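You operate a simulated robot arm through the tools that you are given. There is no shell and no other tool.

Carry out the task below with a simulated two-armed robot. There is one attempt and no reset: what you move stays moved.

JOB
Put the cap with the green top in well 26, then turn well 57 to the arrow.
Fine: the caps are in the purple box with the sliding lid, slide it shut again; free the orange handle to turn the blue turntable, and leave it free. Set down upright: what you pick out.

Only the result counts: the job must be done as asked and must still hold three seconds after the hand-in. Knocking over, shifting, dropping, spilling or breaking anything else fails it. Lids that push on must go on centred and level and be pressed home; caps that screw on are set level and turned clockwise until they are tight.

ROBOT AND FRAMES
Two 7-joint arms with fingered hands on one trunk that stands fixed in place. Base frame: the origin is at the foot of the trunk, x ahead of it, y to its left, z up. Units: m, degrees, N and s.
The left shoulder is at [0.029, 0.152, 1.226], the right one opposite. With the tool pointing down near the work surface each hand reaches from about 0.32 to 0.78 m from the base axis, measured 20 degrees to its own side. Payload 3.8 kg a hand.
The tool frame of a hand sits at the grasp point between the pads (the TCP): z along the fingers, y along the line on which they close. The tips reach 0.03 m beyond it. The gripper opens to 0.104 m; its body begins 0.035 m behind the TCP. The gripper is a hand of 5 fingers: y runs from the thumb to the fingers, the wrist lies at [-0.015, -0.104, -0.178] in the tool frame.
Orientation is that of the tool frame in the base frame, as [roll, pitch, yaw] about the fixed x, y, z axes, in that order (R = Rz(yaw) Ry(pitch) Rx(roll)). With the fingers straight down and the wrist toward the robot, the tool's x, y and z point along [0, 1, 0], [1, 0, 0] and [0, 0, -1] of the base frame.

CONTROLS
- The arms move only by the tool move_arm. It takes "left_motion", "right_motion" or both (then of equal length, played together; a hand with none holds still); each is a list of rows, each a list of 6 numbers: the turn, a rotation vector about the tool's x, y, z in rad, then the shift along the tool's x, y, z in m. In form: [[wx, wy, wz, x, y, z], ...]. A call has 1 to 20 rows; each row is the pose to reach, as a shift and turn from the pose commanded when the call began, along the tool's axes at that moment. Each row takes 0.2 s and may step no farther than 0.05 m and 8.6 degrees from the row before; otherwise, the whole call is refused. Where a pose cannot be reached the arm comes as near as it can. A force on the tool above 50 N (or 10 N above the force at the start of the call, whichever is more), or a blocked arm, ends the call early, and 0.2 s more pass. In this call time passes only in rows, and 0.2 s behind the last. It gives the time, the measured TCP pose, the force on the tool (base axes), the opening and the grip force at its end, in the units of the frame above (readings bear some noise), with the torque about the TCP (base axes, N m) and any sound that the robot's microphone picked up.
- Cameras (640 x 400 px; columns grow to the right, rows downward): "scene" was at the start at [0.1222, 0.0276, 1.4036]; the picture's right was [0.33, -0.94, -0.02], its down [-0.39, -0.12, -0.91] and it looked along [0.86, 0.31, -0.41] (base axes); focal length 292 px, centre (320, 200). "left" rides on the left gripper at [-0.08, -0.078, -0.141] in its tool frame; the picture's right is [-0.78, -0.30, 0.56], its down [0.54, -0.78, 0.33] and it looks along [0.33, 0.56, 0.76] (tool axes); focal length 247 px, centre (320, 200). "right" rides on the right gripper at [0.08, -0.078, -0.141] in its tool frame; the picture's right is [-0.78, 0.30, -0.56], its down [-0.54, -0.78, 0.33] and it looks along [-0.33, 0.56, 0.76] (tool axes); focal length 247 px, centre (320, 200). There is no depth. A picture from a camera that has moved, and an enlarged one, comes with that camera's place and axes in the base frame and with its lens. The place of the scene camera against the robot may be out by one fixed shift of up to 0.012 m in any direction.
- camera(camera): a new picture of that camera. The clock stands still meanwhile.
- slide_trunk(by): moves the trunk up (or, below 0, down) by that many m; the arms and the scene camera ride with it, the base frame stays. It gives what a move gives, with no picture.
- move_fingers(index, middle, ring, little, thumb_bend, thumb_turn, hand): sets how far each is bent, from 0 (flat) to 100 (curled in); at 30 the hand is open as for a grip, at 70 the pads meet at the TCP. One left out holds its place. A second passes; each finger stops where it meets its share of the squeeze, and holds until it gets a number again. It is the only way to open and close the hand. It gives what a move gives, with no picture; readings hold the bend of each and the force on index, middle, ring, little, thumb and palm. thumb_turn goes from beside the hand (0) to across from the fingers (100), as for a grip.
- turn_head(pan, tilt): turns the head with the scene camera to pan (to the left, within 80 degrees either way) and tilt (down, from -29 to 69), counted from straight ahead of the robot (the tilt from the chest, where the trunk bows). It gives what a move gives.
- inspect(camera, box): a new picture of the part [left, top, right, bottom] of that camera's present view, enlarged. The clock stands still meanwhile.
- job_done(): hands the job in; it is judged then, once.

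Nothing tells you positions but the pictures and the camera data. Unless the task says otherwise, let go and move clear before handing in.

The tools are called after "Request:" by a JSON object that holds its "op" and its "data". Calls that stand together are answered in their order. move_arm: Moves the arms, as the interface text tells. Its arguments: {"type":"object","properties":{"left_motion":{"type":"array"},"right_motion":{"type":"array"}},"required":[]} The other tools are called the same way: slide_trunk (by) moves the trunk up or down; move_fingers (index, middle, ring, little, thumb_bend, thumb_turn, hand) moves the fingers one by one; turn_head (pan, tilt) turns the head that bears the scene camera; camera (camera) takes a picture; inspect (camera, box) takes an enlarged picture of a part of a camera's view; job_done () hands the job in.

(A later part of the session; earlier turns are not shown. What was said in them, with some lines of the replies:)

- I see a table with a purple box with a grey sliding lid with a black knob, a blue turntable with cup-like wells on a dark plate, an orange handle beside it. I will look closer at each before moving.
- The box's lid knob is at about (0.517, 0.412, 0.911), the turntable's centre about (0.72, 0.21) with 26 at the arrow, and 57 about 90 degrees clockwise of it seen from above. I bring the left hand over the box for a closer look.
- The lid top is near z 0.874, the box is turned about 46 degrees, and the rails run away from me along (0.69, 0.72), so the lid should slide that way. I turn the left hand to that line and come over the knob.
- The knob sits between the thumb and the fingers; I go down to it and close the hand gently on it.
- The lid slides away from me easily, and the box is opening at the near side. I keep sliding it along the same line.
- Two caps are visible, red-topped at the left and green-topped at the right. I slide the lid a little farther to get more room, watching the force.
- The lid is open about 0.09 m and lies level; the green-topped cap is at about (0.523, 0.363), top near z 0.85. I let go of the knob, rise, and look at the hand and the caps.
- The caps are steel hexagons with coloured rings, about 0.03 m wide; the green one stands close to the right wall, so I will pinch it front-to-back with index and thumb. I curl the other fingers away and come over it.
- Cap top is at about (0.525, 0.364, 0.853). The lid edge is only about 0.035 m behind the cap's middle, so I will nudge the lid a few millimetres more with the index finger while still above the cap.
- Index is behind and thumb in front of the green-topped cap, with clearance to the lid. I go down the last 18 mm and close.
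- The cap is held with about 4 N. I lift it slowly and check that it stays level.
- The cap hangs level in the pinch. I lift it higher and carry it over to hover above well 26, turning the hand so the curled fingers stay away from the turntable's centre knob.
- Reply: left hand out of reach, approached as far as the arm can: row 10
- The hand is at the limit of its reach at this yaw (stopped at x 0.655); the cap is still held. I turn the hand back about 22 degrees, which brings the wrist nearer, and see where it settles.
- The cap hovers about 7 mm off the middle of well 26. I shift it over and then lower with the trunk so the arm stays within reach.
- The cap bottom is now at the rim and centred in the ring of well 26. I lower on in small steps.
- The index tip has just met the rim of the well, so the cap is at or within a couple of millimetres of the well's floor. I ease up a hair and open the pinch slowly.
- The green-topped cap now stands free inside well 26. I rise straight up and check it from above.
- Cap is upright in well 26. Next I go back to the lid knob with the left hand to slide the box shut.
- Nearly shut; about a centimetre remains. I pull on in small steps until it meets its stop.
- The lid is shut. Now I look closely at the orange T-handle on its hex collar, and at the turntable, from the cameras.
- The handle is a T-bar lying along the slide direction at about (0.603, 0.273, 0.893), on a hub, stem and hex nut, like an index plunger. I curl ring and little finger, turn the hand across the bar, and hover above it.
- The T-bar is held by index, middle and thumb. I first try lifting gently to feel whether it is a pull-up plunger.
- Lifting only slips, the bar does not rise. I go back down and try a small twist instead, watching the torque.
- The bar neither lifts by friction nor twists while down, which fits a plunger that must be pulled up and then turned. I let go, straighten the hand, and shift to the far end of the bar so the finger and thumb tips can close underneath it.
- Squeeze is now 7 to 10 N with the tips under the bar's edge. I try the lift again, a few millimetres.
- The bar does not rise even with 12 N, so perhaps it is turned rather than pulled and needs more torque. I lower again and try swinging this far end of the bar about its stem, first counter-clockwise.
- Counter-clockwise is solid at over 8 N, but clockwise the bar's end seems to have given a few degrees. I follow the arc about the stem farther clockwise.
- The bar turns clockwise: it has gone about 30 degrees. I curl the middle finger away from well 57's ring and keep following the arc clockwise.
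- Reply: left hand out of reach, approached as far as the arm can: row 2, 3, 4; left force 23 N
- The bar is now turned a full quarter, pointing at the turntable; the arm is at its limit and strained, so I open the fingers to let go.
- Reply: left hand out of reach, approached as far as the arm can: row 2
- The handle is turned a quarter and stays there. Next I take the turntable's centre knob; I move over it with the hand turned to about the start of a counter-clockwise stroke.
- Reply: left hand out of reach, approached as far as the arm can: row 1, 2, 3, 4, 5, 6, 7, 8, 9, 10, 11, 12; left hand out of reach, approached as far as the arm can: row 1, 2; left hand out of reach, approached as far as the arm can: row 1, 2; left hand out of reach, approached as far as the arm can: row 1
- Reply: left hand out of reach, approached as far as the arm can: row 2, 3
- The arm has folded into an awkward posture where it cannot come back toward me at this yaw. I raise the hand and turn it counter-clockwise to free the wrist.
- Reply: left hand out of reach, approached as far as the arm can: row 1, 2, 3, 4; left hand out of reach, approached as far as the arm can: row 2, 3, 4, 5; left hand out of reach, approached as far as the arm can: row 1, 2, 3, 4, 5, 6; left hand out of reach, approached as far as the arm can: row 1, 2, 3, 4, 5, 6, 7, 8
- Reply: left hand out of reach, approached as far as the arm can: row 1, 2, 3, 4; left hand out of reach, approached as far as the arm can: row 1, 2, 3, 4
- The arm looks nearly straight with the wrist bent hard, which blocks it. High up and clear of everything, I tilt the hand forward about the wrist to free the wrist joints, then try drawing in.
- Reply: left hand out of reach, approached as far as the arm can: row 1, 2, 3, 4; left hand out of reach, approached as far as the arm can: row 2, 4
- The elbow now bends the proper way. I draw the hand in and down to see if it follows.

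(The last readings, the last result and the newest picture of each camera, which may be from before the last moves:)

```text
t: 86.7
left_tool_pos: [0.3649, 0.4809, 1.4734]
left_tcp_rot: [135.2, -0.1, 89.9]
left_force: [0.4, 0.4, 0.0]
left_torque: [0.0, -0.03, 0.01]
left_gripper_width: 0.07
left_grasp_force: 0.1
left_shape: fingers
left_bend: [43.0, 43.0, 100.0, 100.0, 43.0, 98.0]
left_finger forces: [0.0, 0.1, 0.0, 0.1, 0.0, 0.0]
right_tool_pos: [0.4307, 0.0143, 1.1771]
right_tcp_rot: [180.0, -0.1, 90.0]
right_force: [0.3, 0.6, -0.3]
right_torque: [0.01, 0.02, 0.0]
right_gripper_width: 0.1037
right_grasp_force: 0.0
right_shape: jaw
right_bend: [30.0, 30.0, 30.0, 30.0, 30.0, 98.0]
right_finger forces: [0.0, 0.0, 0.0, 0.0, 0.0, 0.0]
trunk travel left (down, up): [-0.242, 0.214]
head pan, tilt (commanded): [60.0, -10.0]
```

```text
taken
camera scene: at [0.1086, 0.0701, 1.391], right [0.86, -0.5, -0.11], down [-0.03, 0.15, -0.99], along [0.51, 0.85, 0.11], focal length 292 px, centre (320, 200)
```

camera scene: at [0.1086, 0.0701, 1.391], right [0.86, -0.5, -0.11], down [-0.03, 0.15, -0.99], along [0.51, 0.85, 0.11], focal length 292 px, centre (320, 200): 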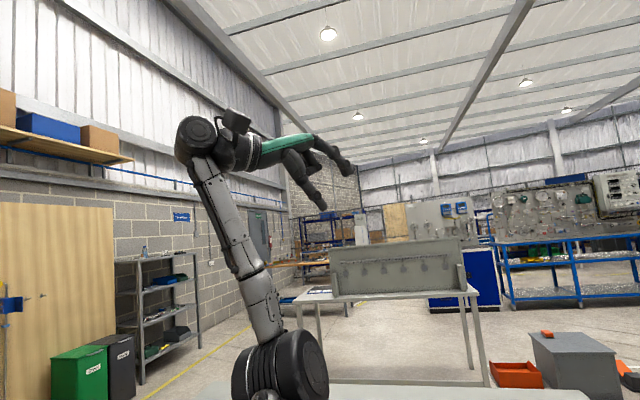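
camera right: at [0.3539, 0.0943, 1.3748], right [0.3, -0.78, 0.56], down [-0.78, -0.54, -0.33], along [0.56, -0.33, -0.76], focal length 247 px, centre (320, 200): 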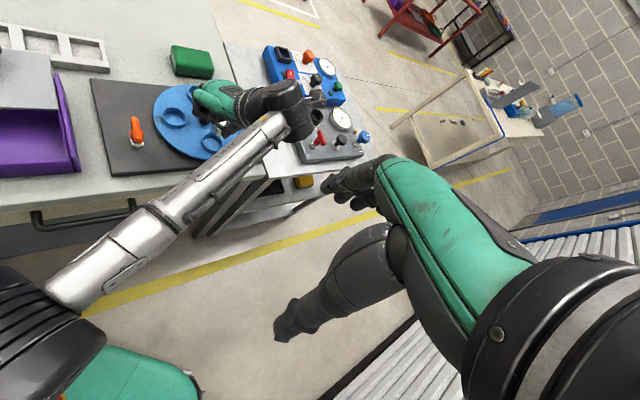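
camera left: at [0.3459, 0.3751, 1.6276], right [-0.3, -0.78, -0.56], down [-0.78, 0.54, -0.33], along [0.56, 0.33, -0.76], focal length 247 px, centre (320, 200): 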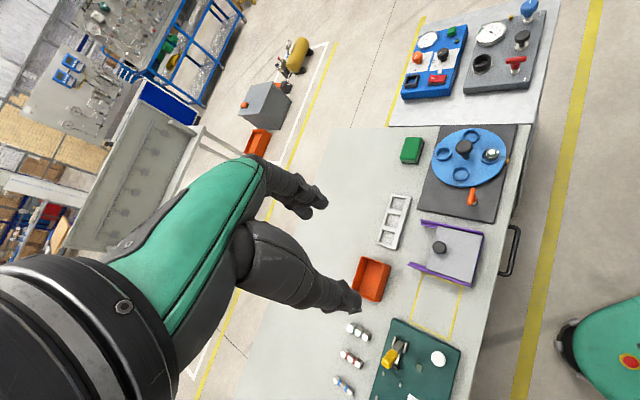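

Request:
{"op": "move_arm", "data": {"left_motion": [[0.112, 0, 0, -0.0043, -0.0237, 0.0308], [0.224, 0, 0, -0.0086, -0.0474, 0.0616], [0.336, 0, 0, -0.0129, -0.0711, 0.0924], [0.448, 0, 0, -0.0171, -0.0949, 0.1233], [0.56, 0, 0, -0.0214, -0.1186, 0.1541], [0.672, 0, 0, -0.0257, -0.1423, 0.1849], [0.785, 0, 0, -0.03, -0.166, 0.2157]]}}

Request:
{"op": "turn_head", "data": {"pan": 25, "tilt": 25}}

Request:
{"op": "camera", "data": {"camera": "scene"}}

```text
t: 88.3
left_tool_pos: [0.3979, 0.4512, 1.2038]
left_tcp_rot: [-179.9, 0.0, 89.8]
left_force: [-0.5, -0.4, 0.9]
left_torque: [0.02, 0.01, -0.01]
left_gripper_width: 0.0703
left_grasp_force: 0.1
left_shape: fingers
left_bend: [43.0, 43.0, 100.0, 100.0, 43.0, 98.0]
left_finger forces: [0.1, 0.1, 0.1, 0.0, 0.1, 0.0]
right_tool_pos: [0.4311, 0.0154, 1.1773]
right_tcp_rot: [-179.9, 0.0, 90.0]
right_force: [1.3, -0.5, 0.4]
right_torque: [0.01, 0.03, 0.01]
right_gripper_width: 0.1038
right_grasp_force: 0.0
right_shape: jaw
right_bend: [30.0, 30.0, 30.0, 30.0, 30.0, 98.0]
right_finger forces: [0.1, 0.0, 0.1, 0.1, 0.0, 0.0]
trunk travel left (down, up): [-0.242, 0.214]
head pan, tilt (commanded): [60.0, -10.0]
```

```text
t: 89.3
left_tool_pos: [0.3985, 0.4502, 1.205]
left_tcp_rot: [-180.0, 0.0, 89.8]
left_force: [0.2, -0.1, 1.3]
left_torque: [-0.01, 0.01, -0.01]
left_gripper_width: 0.0699
left_grasp_force: 0.0
left_shape: fingers
left_bend: [43.0, 43.0, 100.0, 100.0, 43.0, 98.0]
left_finger forces: [0.1, 0.0, 0.0, 0.1, 0.0, 0.0]
right_tool_pos: [0.4306, 0.0147, 1.1778]
right_tcp_rot: [179.9, 0.0, 90.0]
right_force: [-0.1, -0.4, 0.4]
right_torque: [0.01, 0.0, 0.0]
right_gripper_width: 0.1036
right_grasp_force: 0.0
right_shape: jaw
right_bend: [30.0, 30.0, 30.0, 30.0, 30.0, 98.0]
right_finger forces: [0.0, 0.1, 0.1, 0.1, 0.1, 0.1]
trunk travel left (down, up): [-0.242, 0.214]
head pan, tilt (commanded): [25.0, 25.0]
```

```text
taken
camera scene: at [0.1421, 0.0356, 1.331], right [0.42, -0.91, -0.05], down [-0.49, -0.18, -0.85], along [0.76, 0.38, -0.52], focal length 292 px, centre (320, 200)
```

scene: 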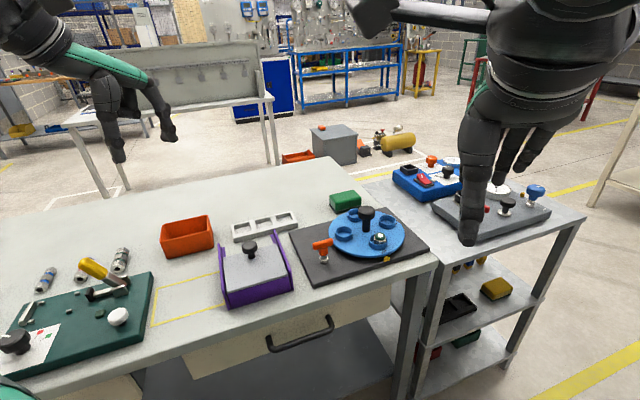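

The arm is back in its normal posture. I go over the turntable knob again, keeping the arm from straightening out.

Request:
{"op": "move_arm", "data": {"left_motion": [[0, 0, 0, -0.024, 0.0334, 0.0195], [0, 0, 0, -0.048, 0.0667, 0.039], [0, 0, 0, -0.072, 0.1, 0.0585], [0, 0, 0, -0.096, 0.1334, 0.078], [0, 0, 0, -0.12, 0.1667, 0.0975], [0, 0, 0, -0.144, 0.2, 0.117], [0, 0, 0, -0.168, 0.2334, 0.1365], [0, 0, 0, -0.192, 0.2667, 0.156], [0, 0, 0, -0.216, 0.3, 0.1755], [0, 0, 0, -0.24, 0.3334, 0.195]]}}

Request:
{"op": "camera", "data": {"camera": "scene"}}

Request:
{"op": "inspect", "data": {"camera": "left", "box": [270, 120, 480, 330]}}

```text
t: 91.5
left_tool_pos: [0.7327, 0.2072, 1.0081]
left_tcp_rot: [-180.0, -0.1, 89.8]
left_force: [-0.6, -0.1, -0.6]
left_torque: [0.02, -0.01, 0.01]
left_gripper_width: 0.0701
left_grasp_force: 0.1
left_shape: fingers
left_bend: [43.0, 43.0, 100.0, 100.0, 43.0, 98.0]
left_finger forces: [0.0, 0.0, 0.1, 0.0, 0.1, 0.0]
right_tool_pos: [0.4311, 0.0135, 1.1769]
right_tcp_rot: [-179.9, -0.2, 89.9]
right_force: [-0.3, 0.5, -0.1]
right_torque: [-0.01, 0.01, 0.01]
right_gripper_width: 0.1035
right_grasp_force: 0.1
right_shape: jaw
right_bend: [30.0, 30.0, 30.0, 30.0, 30.0, 98.0]
right_finger forces: [0.0, 0.0, 0.1, 0.0, 0.1, 0.0]
trunk travel left (down, up): [-0.242, 0.214]
head pan, tilt (commanded): [25.0, 25.0]
```

```text
taken
camera scene: at [0.1433, 0.034, 1.3308], right [0.42, -0.91, -0.05], down [-0.49, -0.18, -0.85], along [0.76, 0.38, -0.52], focal length 292 px, centre (320, 200)
```

scene: 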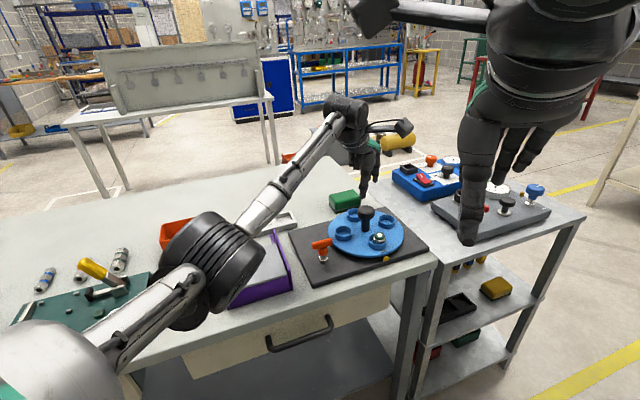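

```text
1.90 times, centred on (375, 225) of left
camera zoom: at [0.6547, 0.1286, 1.1489], right [-0.3, -0.77, -0.56], down [-0.78, 0.54, -0.33], along [0.56, 0.33, -0.76], focal length 470 px, centre (215, 152)
```

zoom: 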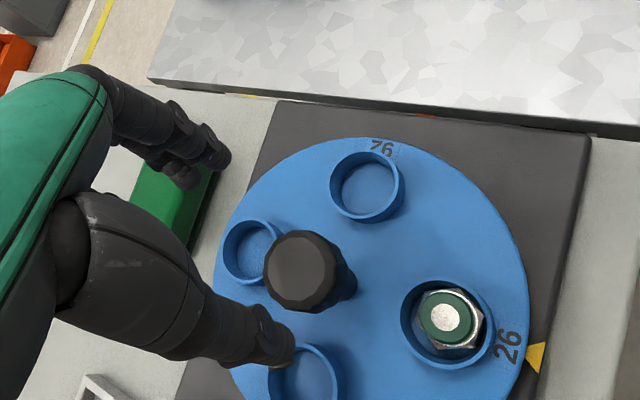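

Request:
{"op": "move_arm", "data": {"left_motion": [[0, 0, 0.122, -0.0006, 0.0003, 0], [0, 0, 0.244, -0.0013, 0.0005, 0], [0, 0, 0.366, -0.002, 0.0007, 0], [0, 0, 0.489, -0.0027, 0.0008, 0], [0, 0, 0.489, -0.0027, 0.0008, 0.03]]}}

Request:
{"op": "inspect", "data": {"camera": "left", "box": [270, 150, 480, 360]}}

Request:
{"op": "inspect", "data": {"camera": "scene", "box": [280, 120, 440, 280]}}

```text
t: 92.7
left_tool_pos: [0.7324, 0.207, 0.9799]
left_tcp_rot: [-180.0, 0.0, 61.7]
left_force: [0.1, -0.2, 0.0]
left_torque: [0.03, 0.0, 0.01]
left_gripper_width: 0.0699
left_grasp_force: 0.1
left_shape: fingers
left_bend: [43.0, 43.0, 100.0, 100.0, 43.0, 98.0]
left_finger forces: [0.0, 0.0, 0.0, 0.1, 0.0, 0.0]
right_tool_pos: [0.4326, 0.0138, 1.1774]
right_tcp_rot: [-179.9, 0.0, 90.0]
right_force: [-0.5, 0.2, 0.7]
right_torque: [-0.05, 0.0, -0.01]
right_gripper_width: 0.1036
right_grasp_force: 0.0
right_shape: jaw
right_bend: [30.0, 30.0, 30.0, 30.0, 30.0, 98.0]
right_finger forces: [0.0, 0.1, 0.0, 0.1, 0.0, 0.0]
trunk travel left (down, up): [-0.242, 0.214]
head pan, tilt (commanded): [25.0, 25.0]
```

```text
1.90 times, centred on (375, 255) of left
camera zoom: at [0.6256, 0.1739, 1.1218], right [-0.63, -0.54, -0.56], down [-0.43, 0.84, -0.33], along [0.65, 0.03, -0.76], focal length 470 px, centre (215, 95)
```

zoom: 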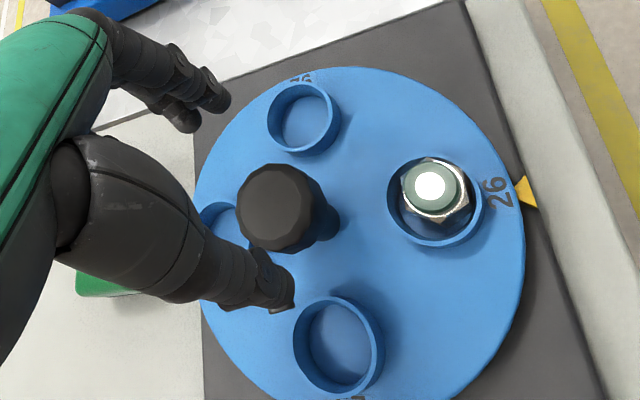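

```text
2.50 times, centred on (360, 200) of scene
camera zoom: at [0.1428, 0.0357, 1.3308], right [0.42, -0.91, -0.05], down [-0.49, -0.18, -0.85], along [0.76, 0.38, -0.52], focal length 730 px, centre (220, 200)
```

zoom: 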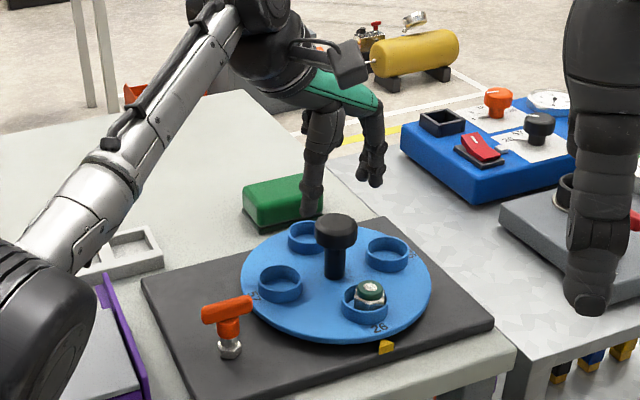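

Request:
{"op": "move_arm", "data": {"left_motion": [[0, 0, 0, 0, 0, 0.03], [0, 0, 0, 0, 0, 0.055]]}}

Request:
{"op": "move_fingers", "data": {"hand": "left", "index": 57, "middle": 57, "thumb_bend": 56}}

Request:
{"op": "inspect", "data": {"camera": "left", "box": [250, 150, 460, 360]}}

Request:
{"op": "inspect", "data": {"camera": "scene", "box": [300, 140, 420, 280]}}

```text
t: 93.3
left_tool_pos: [0.733, 0.2077, 0.9222]
left_tcp_rot: [179.9, 0.0, 61.7]
left_force: [-0.3, 0.0, -0.5]
left_torque: [0.02, -0.03, -0.02]
left_gripper_width: 0.0699
left_grasp_force: 0.0
left_shape: fingers
left_bend: [43.0, 43.0, 100.0, 100.0, 43.0, 98.0]
left_finger forces: [0.0, 0.0, 0.0, 0.1, 0.0, 0.0]
right_tool_pos: [0.4319, 0.0146, 1.177]
right_tcp_rot: [-179.9, 0.0, 90.1]
right_force: [0.1, -0.4, 1.0]
right_torque: [-0.01, 0.01, 0.01]
right_gripper_width: 0.1035
right_grasp_force: 0.1
right_shape: jaw
right_bend: [30.0, 30.0, 30.0, 30.0, 30.0, 98.0]
right_finger forces: [0.0, 0.1, 0.0, 0.0, 0.1, 0.0]
trunk travel left (down, up): [-0.242, 0.214]
head pan, tilt (commanded): [25.0, 25.0]
```

```text
t: 94.3
left_tool_pos: [0.732, 0.207, 0.9232]
left_tcp_rot: [179.9, 0.1, 61.7]
left_force: [0.4, 1.0, -0.3]
left_torque: [0.0, 0.04, -0.02]
left_gripper_width: 0.0383
left_grasp_force: 0.0
left_shape: fingers
left_bend: [56.0, 56.0, 100.0, 100.0, 55.0, 97.0]
left_finger forces: [0.0, 0.0, 0.0, 0.1, 0.7, 0.1]
right_tool_pos: [0.4304, 0.0153, 1.1784]
right_tcp_rot: [179.9, 0.1, 90.1]
right_force: [-0.6, 0.1, 0.7]
right_torque: [0.01, -0.02, 0.0]
right_gripper_width: 0.1039
right_grasp_force: 0.1
right_shape: jaw
right_bend: [30.0, 30.0, 30.0, 30.0, 30.0, 98.0]
right_finger forces: [0.1, 0.1, 0.0, 0.0, 0.0, 0.1]
trunk travel left (down, up): [-0.242, 0.214]
head pan, tilt (commanded): [25.0, 25.0]
```

```text
1.90 times, centred on (355, 255) of left
camera zoom: at [0.6253, 0.1744, 1.0652], right [-0.63, -0.54, -0.56], down [-0.43, 0.84, -0.33], along [0.65, 0.03, -0.76], focal length 470 px, centre (253, 95)
```

zoom: 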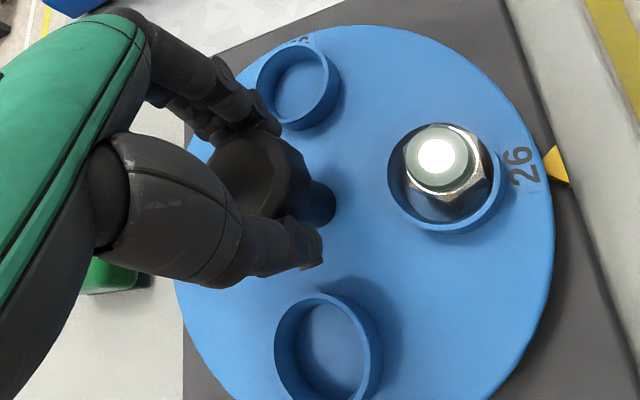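

```text
2.86 times, centred on (360, 210) of scene
camera zoom: at [0.1422, 0.0355, 1.3309], right [0.42, -0.91, -0.05], down [-0.49, -0.18, -0.85], along [0.76, 0.38, -0.52], focal length 834 px, centre (206, 171)
```

zoom: 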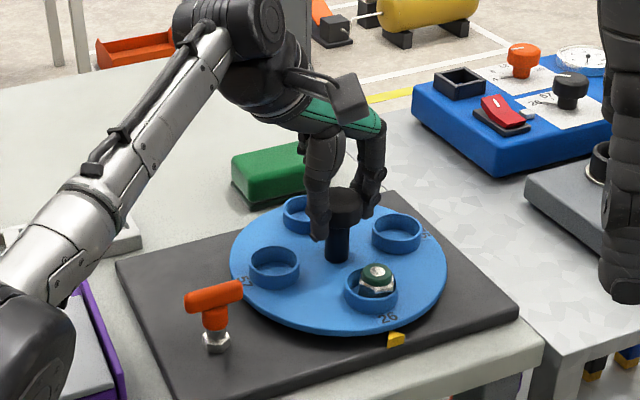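

Request:
{"op": "move_fingers", "data": {"hand": "left", "index": 66, "middle": 66, "thumb_bend": 63}}

Request:
{"op": "inspect", "data": {"camera": "left", "box": [250, 150, 460, 360]}}

```text
t: 95.3
left_tool_pos: [0.7334, 0.2066, 0.9236]
left_tcp_rot: [180.0, 0.0, 61.8]
left_force: [3.3, -1.9, -1.5]
left_torque: [-0.04, -0.07, -0.06]
left_gripper_width: 0.033
left_grasp_force: 7.3
left_shape: fingers
left_bend: [59.0, 62.0, 100.0, 100.0, 57.0, 97.0]
left_finger forces: [5.5, 3.7, 0.1, 0.1, 5.8, 0.1]
right_tool_pos: [0.4312, 0.0133, 1.1782]
right_tcp_rot: [-179.9, -0.1, 90.1]
right_force: [0.2, 0.1, 0.4]
right_torque: [0.01, 0.0, 0.03]
right_gripper_width: 0.1039
right_grasp_force: 0.0
right_shape: jaw
right_bend: [30.0, 30.0, 30.0, 30.0, 30.0, 98.0]
right_finger forces: [0.0, 0.0, 0.0, 0.0, 0.1, 0.1]
trunk travel left (down, up): [-0.242, 0.214]
head pan, tilt (commanded): [25.0, 25.0]
```

```text
1.90 times, centred on (355, 255) of left
camera zoom: at [0.6261, 0.174, 1.0649], right [-0.63, -0.54, -0.56], down [-0.43, 0.84, -0.33], along [0.65, 0.03, -0.76], focal length 470 px, centre (253, 95)
```

zoom: 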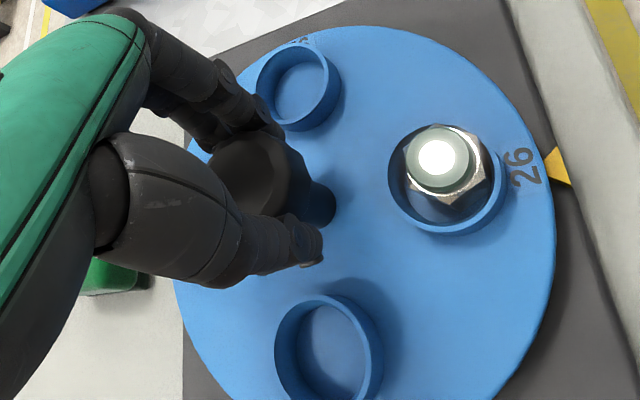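

I hold the knob with about 5 N per finger. I start turning it slowly counter-clockwise (seen from above) and check that the disc follows.

Request:
{"op": "move_arm", "data": {"left_motion": [[0, 0, -0.05, 0.0002, -0.0002, 0], [0, 0, -0.1, 0.0004, -0.0003, 0], [0, 0, -0.15, 0.0006, -0.0005, 0], [0, 0, -0.2, 0.0008, -0.0006, 0]]}}

Request:
{"op": "inspect", "data": {"camera": "left", "box": [250, 150, 460, 360]}}

Request:
{"op": "inspect", "data": {"camera": "scene", "box": [300, 140, 420, 280]}}

```text
t: 96.3
left_tool_pos: [0.7324, 0.2077, 0.9227]
left_tcp_rot: [-179.9, 0.0, 73.3]
left_force: [5.2, -3.2, -1.0]
left_torque: [-0.07, -0.07, -0.03]
left_gripper_width: 0.033
left_grasp_force: 8.0
left_shape: fingers
left_bend: [59.0, 62.0, 100.0, 100.0, 58.0, 97.0]
left_finger forces: [6.7, 3.7, 0.0, 0.1, 5.2, 0.0]
right_tool_pos: [0.4325, 0.0138, 1.1769]
right_tcp_rot: [-179.8, 0.0, 90.0]
right_force: [-0.1, 0.2, -0.1]
right_torque: [0.01, 0.01, 0.01]
right_gripper_width: 0.1037
right_grasp_force: 0.1
right_shape: jaw
right_bend: [30.0, 30.0, 30.0, 30.0, 30.0, 98.0]
right_finger forces: [0.0, 0.1, 0.1, 0.1, 0.0, 0.0]
trunk travel left (down, up): [-0.242, 0.214]
head pan, tilt (commanded): [25.0, 25.0]
```

```text
1.90 times, centred on (355, 255) of left
camera zoom: at [0.6351, 0.1545, 1.0649], right [-0.51, -0.66, -0.56], down [-0.59, 0.74, -0.33], along [0.63, 0.16, -0.76], focal length 470 px, centre (253, 95)
```

zoom: 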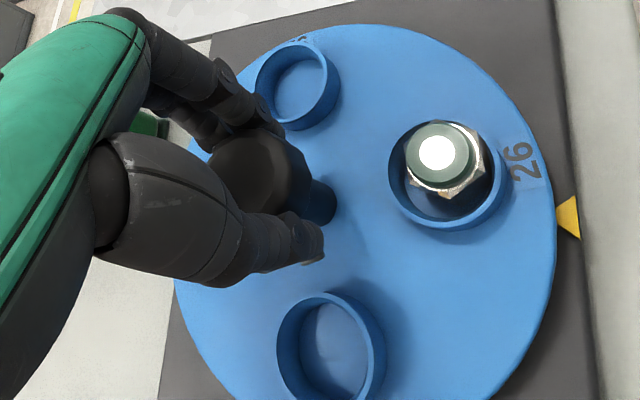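

```text
2.86 times, centred on (360, 210) of scene
camera zoom: at [0.1435, 0.0349, 1.3308], right [0.42, -0.91, -0.05], down [-0.49, -0.18, -0.85], along [0.76, 0.38, -0.52], focal length 834 px, centre (206, 171)
```

zoom: 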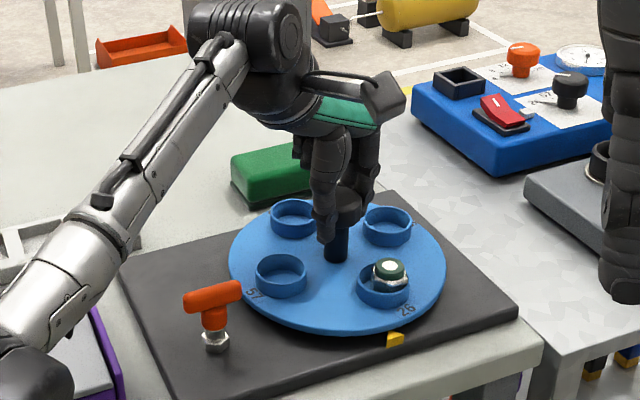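

The disc turns with the knob and the cap rides along. I carry on counter-clockwise.

Request:
{"op": "move_arm", "data": {"left_motion": [[0, 0, -0.08, 0.0003, -0.0003, 0], [0, 0, -0.16, 0.0006, -0.0005, 0], [0, 0, -0.24, 0.0009, -0.0008, 0], [0, 0, -0.32, 0.0012, -0.0012, 0], [0, 0, -0.4, 0.0015, -0.0016, 0], [0, 0, -0.48, 0.0017, -0.002, 0], [0, 0, -0.56, 0.0019, -0.0023, 0], [0, 0, -0.64, 0.0021, -0.0027, 0]]}}

Request:
{"op": "inspect", "data": {"camera": "left", "box": [250, 150, 460, 360]}}

Request:
{"op": "inspect", "data": {"camera": "scene", "box": [300, 140, 420, 280]}}

```text
t: 98.1
left_tool_pos: [0.7323, 0.2107, 0.9234]
left_tcp_rot: [-179.9, -0.1, 110.0]
left_force: [8.1, -5.4, -2.1]
left_torque: [-0.13, -0.14, 0.0]
left_gripper_width: 0.0334
left_grasp_force: 8.8
left_shape: fingers
left_bend: [58.0, 62.0, 100.0, 100.0, 58.0, 96.0]
left_finger forces: [7.9, 3.5, 0.0, 0.0, 5.4, 0.0]
right_tool_pos: [0.4333, 0.0136, 1.1765]
right_tcp_rot: [-180.0, -0.1, 90.0]
right_force: [0.7, -0.4, 0.3]
right_torque: [0.0, -0.01, 0.01]
right_gripper_width: 0.1039
right_grasp_force: 0.0
right_shape: jaw
right_bend: [30.0, 30.0, 30.0, 30.0, 30.0, 98.0]
right_finger forces: [0.0, 0.1, 0.0, 0.0, 0.1, 0.0]
trunk travel left (down, up): [-0.242, 0.214]
head pan, tilt (commanded): [25.0, 25.0]
```

```text
1.90 times, centred on (355, 255) of left
camera zoom: at [0.6859, 0.1097, 1.0648], right [-0.01, -0.83, -0.56], down [-0.91, 0.24, -0.33], along [0.41, 0.51, -0.76], focal length 470 px, centre (253, 95)
```

zoom: 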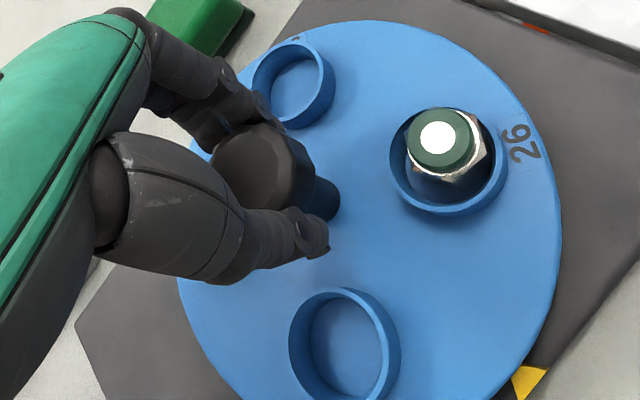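

```text
2.86 times, centred on (360, 210) of scene
camera zoom: at [0.1442, 0.0345, 1.3307], right [0.42, -0.91, -0.05], down [-0.49, -0.18, -0.85], along [0.76, 0.38, -0.52], focal length 834 px, centre (206, 171)
```

zoom: 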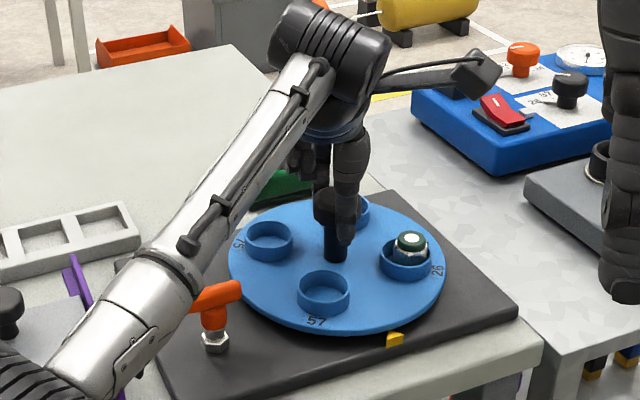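

About half done: well 57 is roughly 45 degrees short of the arrow. I let go, turn the hand back around the knob, and take a second grip.

Request:
{"op": "move_fingers", "data": {"hand": "left", "index": 43, "middle": 43, "thumb_bend": 43}}

Request:
{"op": "inspect", "data": {"camera": "left", "box": [250, 150, 460, 360]}}

```text
t: 99.1
left_tool_pos: [0.7291, 0.2097, 0.923]
left_tcp_rot: [180.0, 0.0, 110.0]
left_force: [-0.3, 0.6, 0.2]
left_torque: [0.03, 0.01, -0.02]
left_gripper_width: 0.0698
left_grasp_force: 0.0
left_shape: fingers
left_bend: [43.0, 43.0, 100.0, 100.0, 43.0, 97.0]
left_finger forces: [0.1, 0.0, 0.0, 0.1, 0.0, 0.1]
right_tool_pos: [0.4297, 0.0142, 1.1773]
right_tcp_rot: [-180.0, -0.1, 90.0]
right_force: [0.8, 0.3, -0.3]
right_torque: [-0.01, -0.02, 0.02]
right_gripper_width: 0.1038
right_grasp_force: 0.0
right_shape: jaw
right_bend: [30.0, 30.0, 30.0, 30.0, 30.0, 98.0]
right_finger forces: [0.0, 0.0, 0.1, 0.0, 0.0, 0.0]
trunk travel left (down, up): [-0.242, 0.214]
head pan, tilt (commanded): [25.0, 25.0]
```

```text
1.90 times, centred on (355, 255) of left
camera zoom: at [0.6842, 0.1105, 1.0658], right [-0.01, -0.83, -0.56], down [-0.91, 0.24, -0.33], along [0.41, 0.5, -0.76], focal length 470 px, centre (253, 95)
```

zoom: 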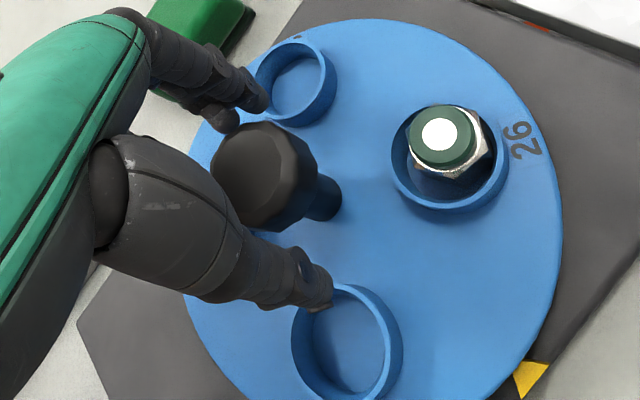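

Request:
{"op": "move_arm", "data": {"left_motion": [[0, 0, 0.14, -0.0006, 0.0003, 0], [0, 0, 0.28, -0.0012, 0.0006, 0], [0, 0, 0.42, -0.0019, 0.0009, 0], [0, 0, 0.56, -0.0026, 0.0012, 0], [0, 0, 0.7, -0.0033, 0.0015, 0], [0, 0, 0.84, -0.0039, 0.0018, 0]]}}

Request:
{"op": "inspect", "data": {"camera": "left", "box": [250, 150, 460, 360]}}

Request:
{"op": "inspect", "data": {"camera": "scene", "box": [300, 140, 420, 280]}}

```text
t: 100.5
left_tool_pos: [0.7334, 0.2077, 0.9242]
left_tcp_rot: [-179.9, 0.0, 61.7]
left_force: [-0.2, 0.3, 0.5]
left_torque: [0.03, -0.01, 0.03]
left_gripper_width: 0.0698
left_grasp_force: 0.1
left_shape: fingers
left_bend: [43.0, 43.0, 100.0, 100.0, 43.0, 97.0]
left_finger forces: [0.1, 0.0, 0.0, 0.0, 0.1, 0.1]
right_tool_pos: [0.4306, 0.0148, 1.1786]
right_tcp_rot: [180.0, 0.0, 90.0]
right_force: [-0.3, 0.3, -0.9]
right_torque: [-0.01, 0.02, -0.01]
right_gripper_width: 0.1035
right_grasp_force: 0.1
right_shape: jaw
right_bend: [30.0, 30.0, 30.0, 30.0, 30.0, 98.0]
right_finger forces: [0.0, 0.0, 0.0, 0.0, 0.1, 0.0]
trunk travel left (down, up): [-0.242, 0.214]
head pan, tilt (commanded): [25.0, 25.0]
```

```text
1.90 times, centred on (355, 255) of left
camera zoom: at [0.6266, 0.1759, 1.0656], right [-0.63, -0.54, -0.56], down [-0.43, 0.84, -0.33], along [0.65, 0.03, -0.76], focal length 470 px, centre (253, 95)
```

zoom: 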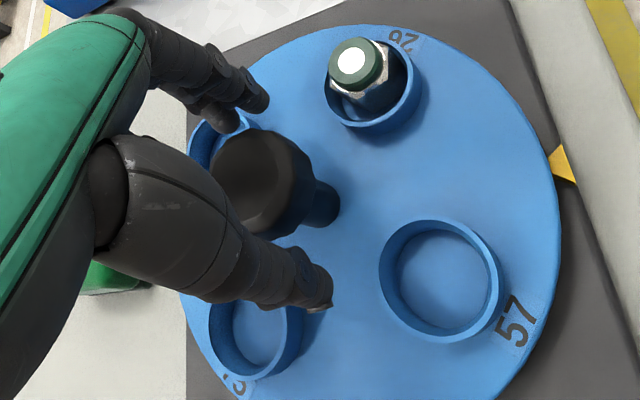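

```text
2.86 times, centred on (360, 210) of scene
camera zoom: at [0.1423, 0.0354, 1.3309], right [0.42, -0.91, -0.05], down [-0.49, -0.18, -0.85], along [0.76, 0.38, -0.52], focal length 834 px, centre (206, 171)
```

zoom: 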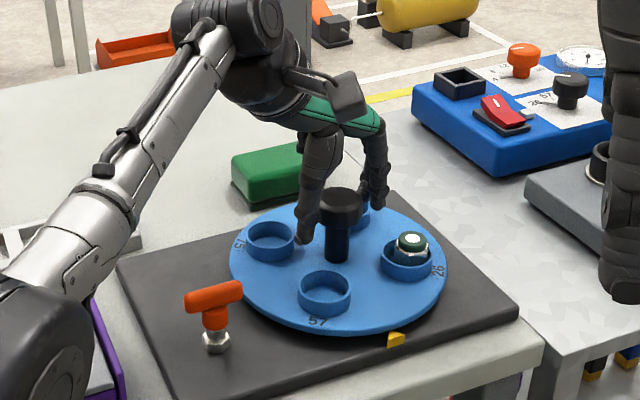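

Request:
{"op": "move_fingers", "data": {"hand": "left", "index": 66, "middle": 66, "thumb_bend": 63}}

Request:
{"op": "move_arm", "data": {"left_motion": [[0, 0, -0.08, 0.0003, -0.0003, 0], [0, 0, -0.16, 0.0006, -0.0005, 0], [0, 0, -0.24, 0.0009, -0.0008, 0], [0, 0, -0.32, 0.0012, -0.0012, 0], [0, 0, -0.4, 0.0015, -0.0016, 0], [0, 0, -0.48, 0.0017, -0.002, 0], [0, 0, -0.56, 0.0019, -0.0023, 0], [0, 0, -0.64, 0.0021, -0.0027, 0]]}}

Request:
{"op": "inspect", "data": {"camera": "left", "box": [250, 150, 460, 360]}}

Request:
{"op": "inspect", "data": {"camera": "scene", "box": [300, 140, 420, 280]}}

```text
t: 101.5
left_tool_pos: [0.7344, 0.2085, 0.9224]
left_tcp_rot: [-180.0, 0.1, 61.7]
left_force: [2.7, 0.0, -1.6]
left_torque: [0.01, -0.01, -0.04]
left_gripper_width: 0.0342
left_grasp_force: 7.7
left_shape: fingers
left_bend: [59.0, 62.0, 100.0, 100.0, 57.0, 97.0]
left_finger forces: [5.7, 3.2, 0.1, 0.1, 6.5, 0.0]
right_tool_pos: [0.432, 0.0145, 1.1782]
right_tcp_rot: [-179.9, -0.1, 90.0]
right_force: [0.3, 0.1, -0.6]
right_torque: [-0.02, -0.01, -0.03]
right_gripper_width: 0.1037
right_grasp_force: 0.1
right_shape: jaw
right_bend: [30.0, 30.0, 30.0, 30.0, 30.0, 98.0]
right_finger forces: [0.0, 0.0, 0.0, 0.1, 0.1, 0.0]
trunk travel left (down, up): [-0.242, 0.214]
head pan, tilt (commanded): [25.0, 25.0]
```

```text
t: 103.3
left_tool_pos: [0.7319, 0.2106, 0.9231]
left_tcp_rot: [-180.0, -0.1, 98.5]
left_force: [6.5, -3.5, -0.5]
left_torque: [-0.08, -0.13, -0.05]
left_gripper_width: 0.0343
left_grasp_force: 8.1
left_shape: fingers
left_bend: [58.0, 62.0, 100.0, 100.0, 58.0, 97.0]
left_finger forces: [7.7, 3.5, 0.0, 0.1, 5.0, 0.1]
right_tool_pos: [0.4315, 0.0147, 1.1769]
right_tcp_rot: [-179.7, 0.0, 90.0]
right_force: [-0.8, -0.4, 0.2]
right_torque: [0.03, -0.07, 0.03]
right_gripper_width: 0.1037
right_grasp_force: 0.0
right_shape: jaw
right_bend: [30.0, 30.0, 30.0, 30.0, 30.0, 98.0]
right_finger forces: [0.0, 0.0, 0.0, 0.1, 0.0, 0.1]
trunk travel left (down, up): [-0.242, 0.214]
head pan, tilt (commanded): [25.0, 25.0]
```

```text
1.90 times, centred on (355, 255) of left
camera zoom: at [0.6668, 0.121, 1.0649], right [-0.18, -0.81, -0.56], down [-0.85, 0.41, -0.33], along [0.5, 0.41, -0.76], focal length 470 px, centre (253, 95)
```

zoom: 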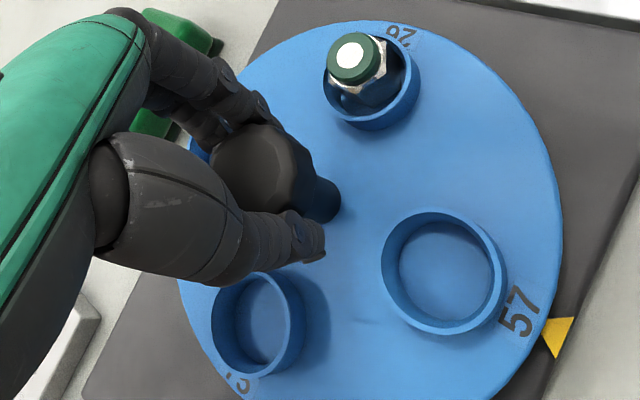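

```text
2.86 times, centred on (360, 210) of scene
camera zoom: at [0.1437, 0.0348, 1.3307], right [0.42, -0.91, -0.05], down [-0.49, -0.18, -0.85], along [0.76, 0.38, -0.52], focal length 834 px, centre (206, 171)
```

zoom: 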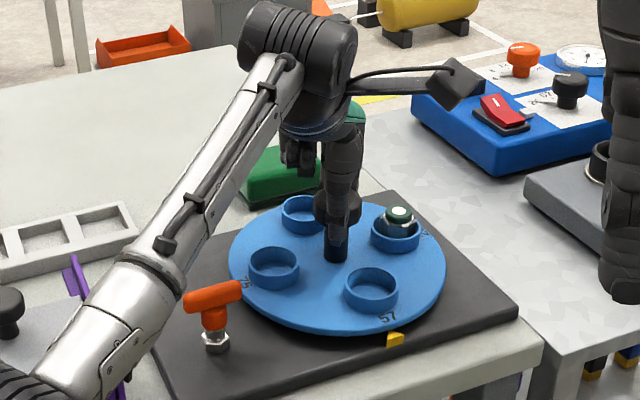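

Well 57 is now almost at the arrow. I zoom in to judge the remaining angle.

Request:
{"op": "inspect", "data": {"camera": "left", "box": [350, 220, 460, 330]}}

Request:
{"op": "inspect", "data": {"camera": "scene", "box": [370, 225, 410, 275]}}

Request:
{"op": "inspect", "data": {"camera": "right", "box": [150, 70, 270, 180]}}

```text
3.64 times, centred on (405, 275) of left
camera zoom: at [0.6668, 0.121, 1.0649], right [-0.18, -0.81, -0.56], down [-0.85, 0.41, -0.33], along [0.5, 0.41, -0.76], focal length 898 px, centre (11, -73)
```

zoom: 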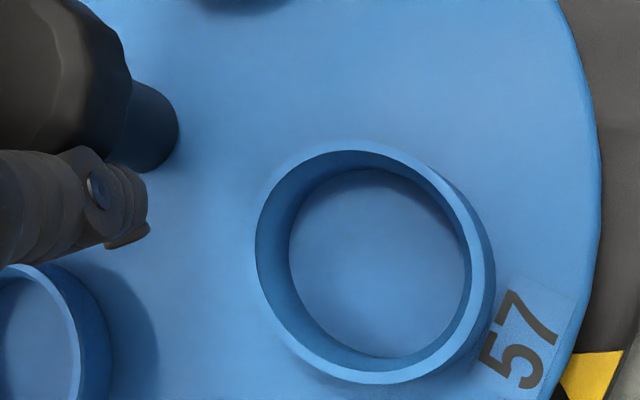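

```text
8.00 times, centred on (390, 250) of scene
camera zoom: at [0.1437, 0.0348, 1.3307], right [0.42, -0.91, -0.05], down [-0.49, -0.18, -0.85], along [0.76, 0.38, -0.52], focal length 2335 px, centre (-240, -200)
```

zoom: 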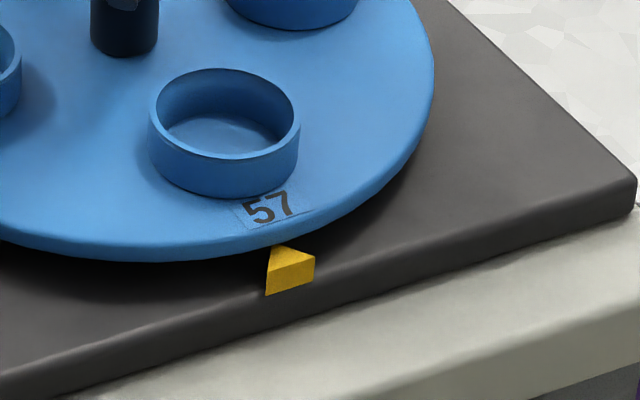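

```text
3.64 times, centred on (210, 125) of right
camera zoom: at [0.3549, 0.0937, 1.317], right [0.3, -0.78, 0.56], down [-0.78, -0.53, -0.33], along [0.55, -0.33, -0.76], focal length 898 px, centre (720, 473)
```

zoom: 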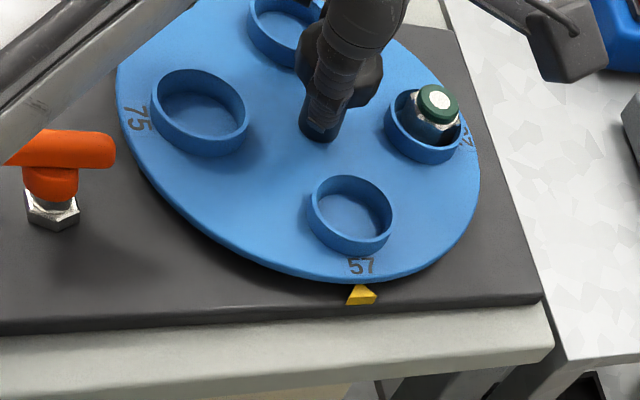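

By my measurements well 57 lies within about a degree of where 26 stood at the arrow. I release the knob, rise, and check the alignment from above.

Request:
{"op": "move_fingers", "data": {"hand": "left", "index": 43, "middle": 43, "thumb_bend": 43}}

Request:
{"op": "move_arm", "data": {"left_motion": [[0, 0, 0, 0, 0, -0.03], [0, 0, 0, 0, 0, -0.07], [0, 0, 0, 0, -0.02, -0.1], [0, 0, 0, 0.03, -0.05, -0.12]]}}

Request:
{"op": "camera", "data": {"camera": "left"}}

Request:
{"op": "inspect", "data": {"camera": "scene", "box": [300, 180, 420, 280]}}

Request:
{"op": "inspect", "data": {"camera": "right", "box": [140, 70, 260, 180]}}

```text
t: 104.3
left_tool_pos: [0.731, 0.2115, 0.9234]
left_tcp_rot: [180.0, 0.1, 98.5]
left_force: [-0.4, 0.8, 0.7]
left_torque: [0.01, -0.03, 0.03]
left_gripper_width: 0.0698
left_grasp_force: 0.0
left_shape: fingers
left_bend: [43.0, 43.0, 100.0, 100.0, 43.0, 97.0]
left_finger forces: [0.0, 0.0, 0.0, 0.1, 0.0, 0.0]
right_tool_pos: [0.4302, 0.0142, 1.1776]
right_tcp_rot: [180.0, 0.1, 90.0]
right_force: [-0.2, 0.3, 0.1]
right_torque: [0.02, 0.0, -0.02]
right_gripper_width: 0.1038
right_grasp_force: 0.2
right_shape: jaw
right_bend: [30.0, 30.0, 30.0, 30.0, 30.0, 98.0]
right_finger forces: [0.1, 0.1, 0.1, 0.0, 0.0, 0.0]
trunk travel left (down, up): [-0.242, 0.214]
head pan, tilt (commanded): [25.0, 25.0]
```

```text
t: 105.3
left_tool_pos: [0.6768, 0.2345, 1.0435]
left_tcp_rot: [180.0, 0.1, 98.4]
left_force: [0.1, -1.1, 0.5]
left_torque: [0.01, -0.01, -0.01]
left_gripper_width: 0.07
left_grasp_force: 0.1
left_shape: fingers
left_bend: [43.0, 43.0, 100.0, 100.0, 43.0, 97.0]
left_finger forces: [0.1, 0.0, 0.0, 0.0, 0.0, 0.0]
right_tool_pos: [0.4297, 0.0168, 1.1782]
right_tcp_rot: [-180.0, 0.1, 90.1]
right_force: [-0.1, -0.4, -0.8]
right_torque: [-0.04, 0.0, -0.01]
right_gripper_width: 0.1037
right_grasp_force: 0.0
right_shape: jaw
right_bend: [30.0, 30.0, 30.0, 30.0, 30.0, 98.0]
right_finger forces: [0.0, 0.0, 0.1, 0.1, 0.0, 0.0]
trunk travel left (down, up): [-0.242, 0.214]
head pan, tilt (commanded): [25.0, 25.0]
```

```text
taken
camera left: at [0.6101, 0.1454, 1.1858], right [-0.18, -0.81, -0.56], down [-0.85, 0.41, -0.33], along [0.5, 0.41, -0.76], focal length 247 px, centre (320, 200)
```

left: 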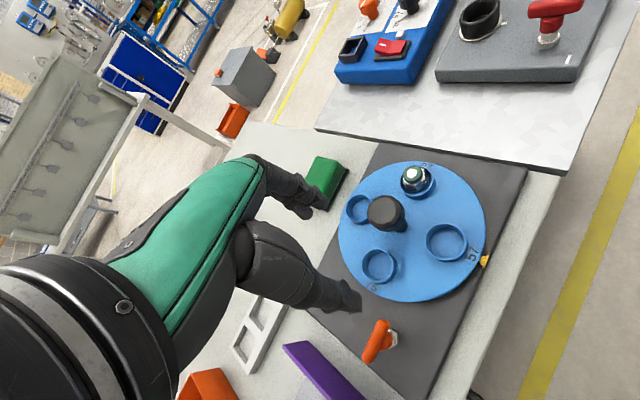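

```text
4.00 times, centred on (360, 230) of scene
camera zoom: at [0.1411, 0.0369, 1.331], right [0.42, -0.91, -0.05], down [-0.49, -0.18, -0.85], along [0.76, 0.38, -0.52], focal length 1168 px, centre (160, 80)
```

zoom: 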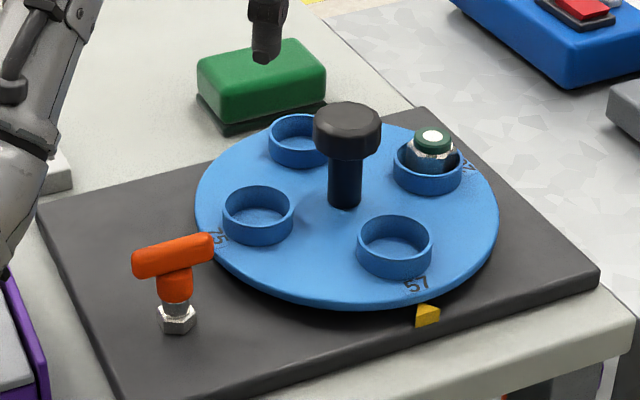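

```text
3.64 times, centred on (200, 125) of right
camera zoom: at [0.3523, 0.0959, 1.3176], right [0.3, -0.78, 0.56], down [-0.78, -0.54, -0.33], along [0.56, -0.33, -0.76], focal length 898 px, centre (756, 473)
```

zoom: 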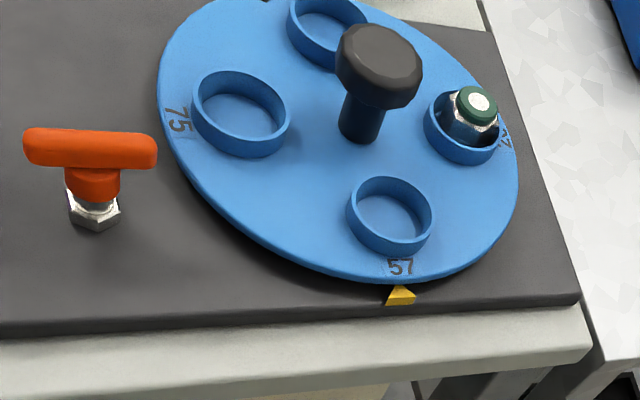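

Request:
{"op": "inspect", "data": {"camera": "left", "box": [330, 150, 500, 310]}}

Request:
{"op": "inspect", "data": {"camera": "left", "box": [410, 210, 500, 280]}}

```text
2.50 times, centred on (415, 230) of left
camera zoom: at [0.6101, 0.1454, 1.1858], right [-0.18, -0.81, -0.56], down [-0.85, 0.41, -0.33], along [0.5, 0.41, -0.76], focal length 617 px, centre (82, 125)
```

zoom: 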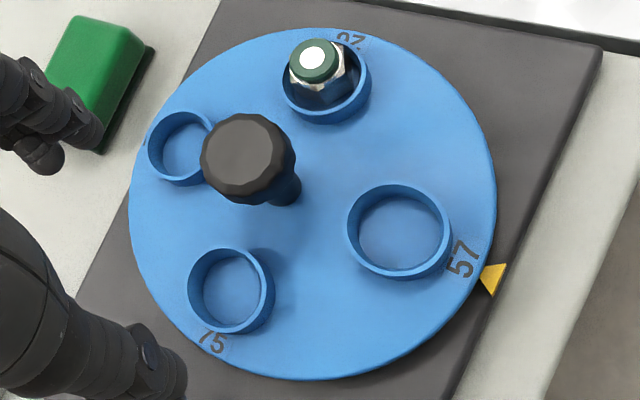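

```text
5.71 times, centred on (455, 245) of left
camera zoom: at [0.6101, 0.1454, 1.1858], right [-0.18, -0.81, -0.56], down [-0.85, 0.41, -0.33], along [0.5, 0.41, -0.76], focal length 1411 px, centre (-451, -57)
```

zoom: 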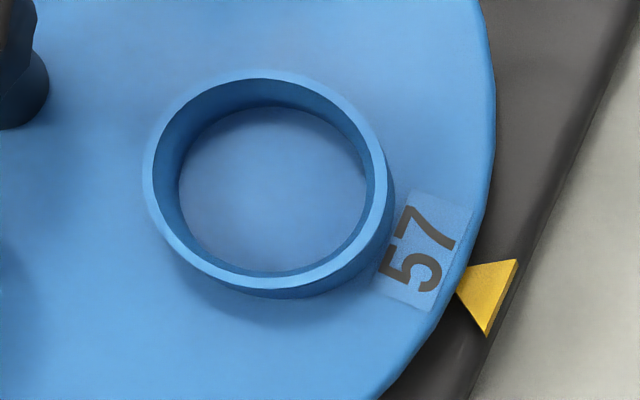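

From the right-hand camera, well 57, its label and the arrow lie on one radius to within about half a degree, as 26 did at the start. I withdraw the left hand well clear and check everything once more.

Request:
{"op": "move_arm", "data": {"left_motion": [[0, 0, 0, 0.0, 0.0, -0.04], [0, 0, 0, 0.02, -0.02, -0.075], [0, 0, 0, 0.05, -0.05, -0.1], [0, 0, 0, 0.08, -0.08, -0.12], [0, 0, 0, 0.11, -0.11, -0.135], [0, 0, 0, 0.14, -0.14, -0.15], [0, 0, 0, 0.17, -0.17, -0.15], [0, 0, 0, 0.2, -0.2, -0.15], [0, 0, 0, 0.23, -0.225, -0.15], [0, 0, 0, 0.2585, -0.245, -0.15]]}}

Request:
{"op": "camera", "data": {"camera": "scene"}}

Request:
{"op": "inspect", "data": {"camera": "scene", "box": [300, 180, 420, 280]}}

Request:
{"op": "inspect", "data": {"camera": "scene", "box": [200, 210, 310, 320]}}

Request:
{"op": "inspect", "data": {"camera": "right", "box": [0, 20, 280, 220]}}

```text
t: 107.5
left_tool_pos: [0.3954, 0.4548, 1.1943]
left_tcp_rot: [179.9, 0.0, 98.4]
left_force: [-0.6, -0.1, -0.8]
left_torque: [-0.03, -0.01, 0.0]
left_gripper_width: 0.07
left_grasp_force: 0.0
left_shape: fingers
left_bend: [43.0, 43.0, 100.0, 100.0, 43.0, 97.0]
left_finger forces: [0.0, 0.0, 0.0, 0.0, 0.0, 0.0]
right_tool_pos: [0.4303, 0.0159, 1.1785]
right_tcp_rot: [180.0, -0.1, 90.1]
right_force: [0.0, -0.5, 0.1]
right_torque: [0.0, 0.0, -0.02]
right_gripper_width: 0.1038
right_grasp_force: 0.0
right_shape: jaw
right_bend: [30.0, 30.0, 30.0, 30.0, 30.0, 98.0]
right_finger forces: [0.0, 0.1, 0.0, 0.0, 0.0, 0.0]
trunk travel left (down, up): [-0.242, 0.214]
head pan, tilt (commanded): [25.0, 25.0]
```

```text
taken
camera scene: at [0.1414, 0.0362, 1.331], right [0.42, -0.91, -0.05], down [-0.49, -0.18, -0.85], along [0.76, 0.38, -0.52], focal length 292 px, centre (320, 200)
```

scene: 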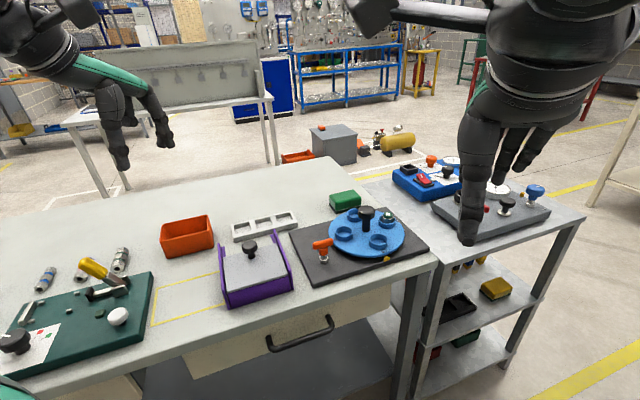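

```text
4.00 times, centred on (360, 230) of scene
camera zoom: at [0.1414, 0.0362, 1.331], right [0.42, -0.91, -0.05], down [-0.49, -0.18, -0.85], along [0.76, 0.38, -0.52], focal length 1168 px, centre (160, 80)
```

zoom: 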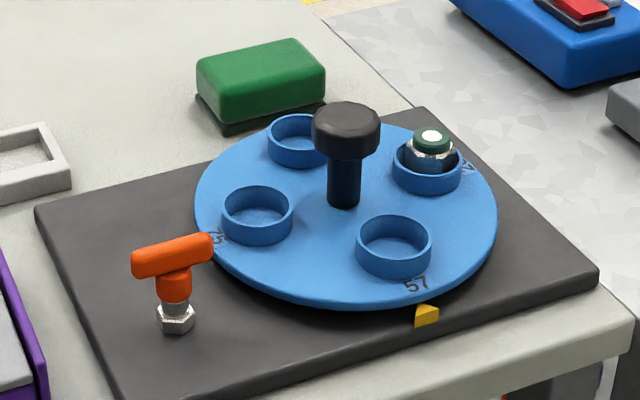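

```text
3.64 times, centred on (255, 265) of scene
camera zoom: at [0.1414, 0.0362, 1.331], right [0.42, -0.91, -0.05], down [-0.49, -0.18, -0.85], along [0.76, 0.38, -0.52], focal length 1061 px, centre (556, -36)
```

zoom: 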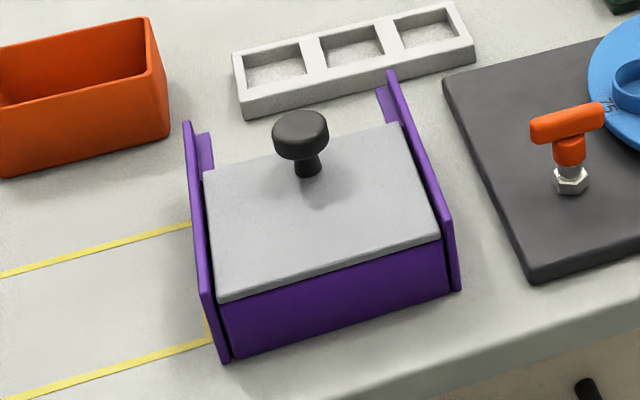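

```text
2.00 times, centred on (140, 120) of right
camera zoom: at [0.3526, 0.0951, 1.3176], right [0.3, -0.78, 0.56], down [-0.78, -0.54, -0.33], along [0.56, -0.33, -0.76], focal length 494 px, centre (680, 360)
```

zoom: 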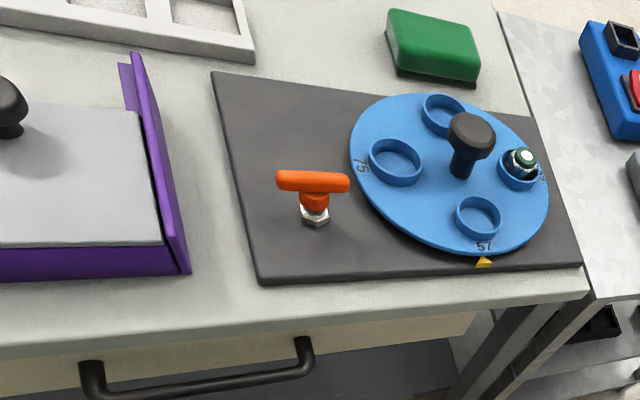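

Everything checks out:
- **Cap:** the green-topped cap stands upright in well 26.
- **Turntable:** well 57 and its label point at the arrow.
- **Handle:** the orange handle is turned to free.
- **Box:** the purple box's lid is shut.
- **Hands:** both hands are clear of everything.

I hand the job in.

Request:
{"op": "job_done", "data": {}}

```text
The job is handed in.
```

I've handed the job in. The result hasn't come back, so what follows is what I saw in the last pictures.

- **Cap:** the green-topped cap stands upright in well 26. My fingers met the rim of the well, so it dropped the last few millimetres onto the floor.
- **Turntable:** I turned it counter-clockwise, seen from above, by its centre knob. Well 57 now points at the arrow, within about half a degree of how 26 lined up at the start.
- **Orange handle:** a quarter turn clockwise freed it, and I left it free. Before finding that, I tried lifting it and turning it the other way, with up to about 12 N. It did not move, and I saw no damage.
- **Purple box:** the lid is slid shut against its stop, with the red-topped cap still inside.

Both hands ended clear of the table, and I saw nothing else moved or knocked over.
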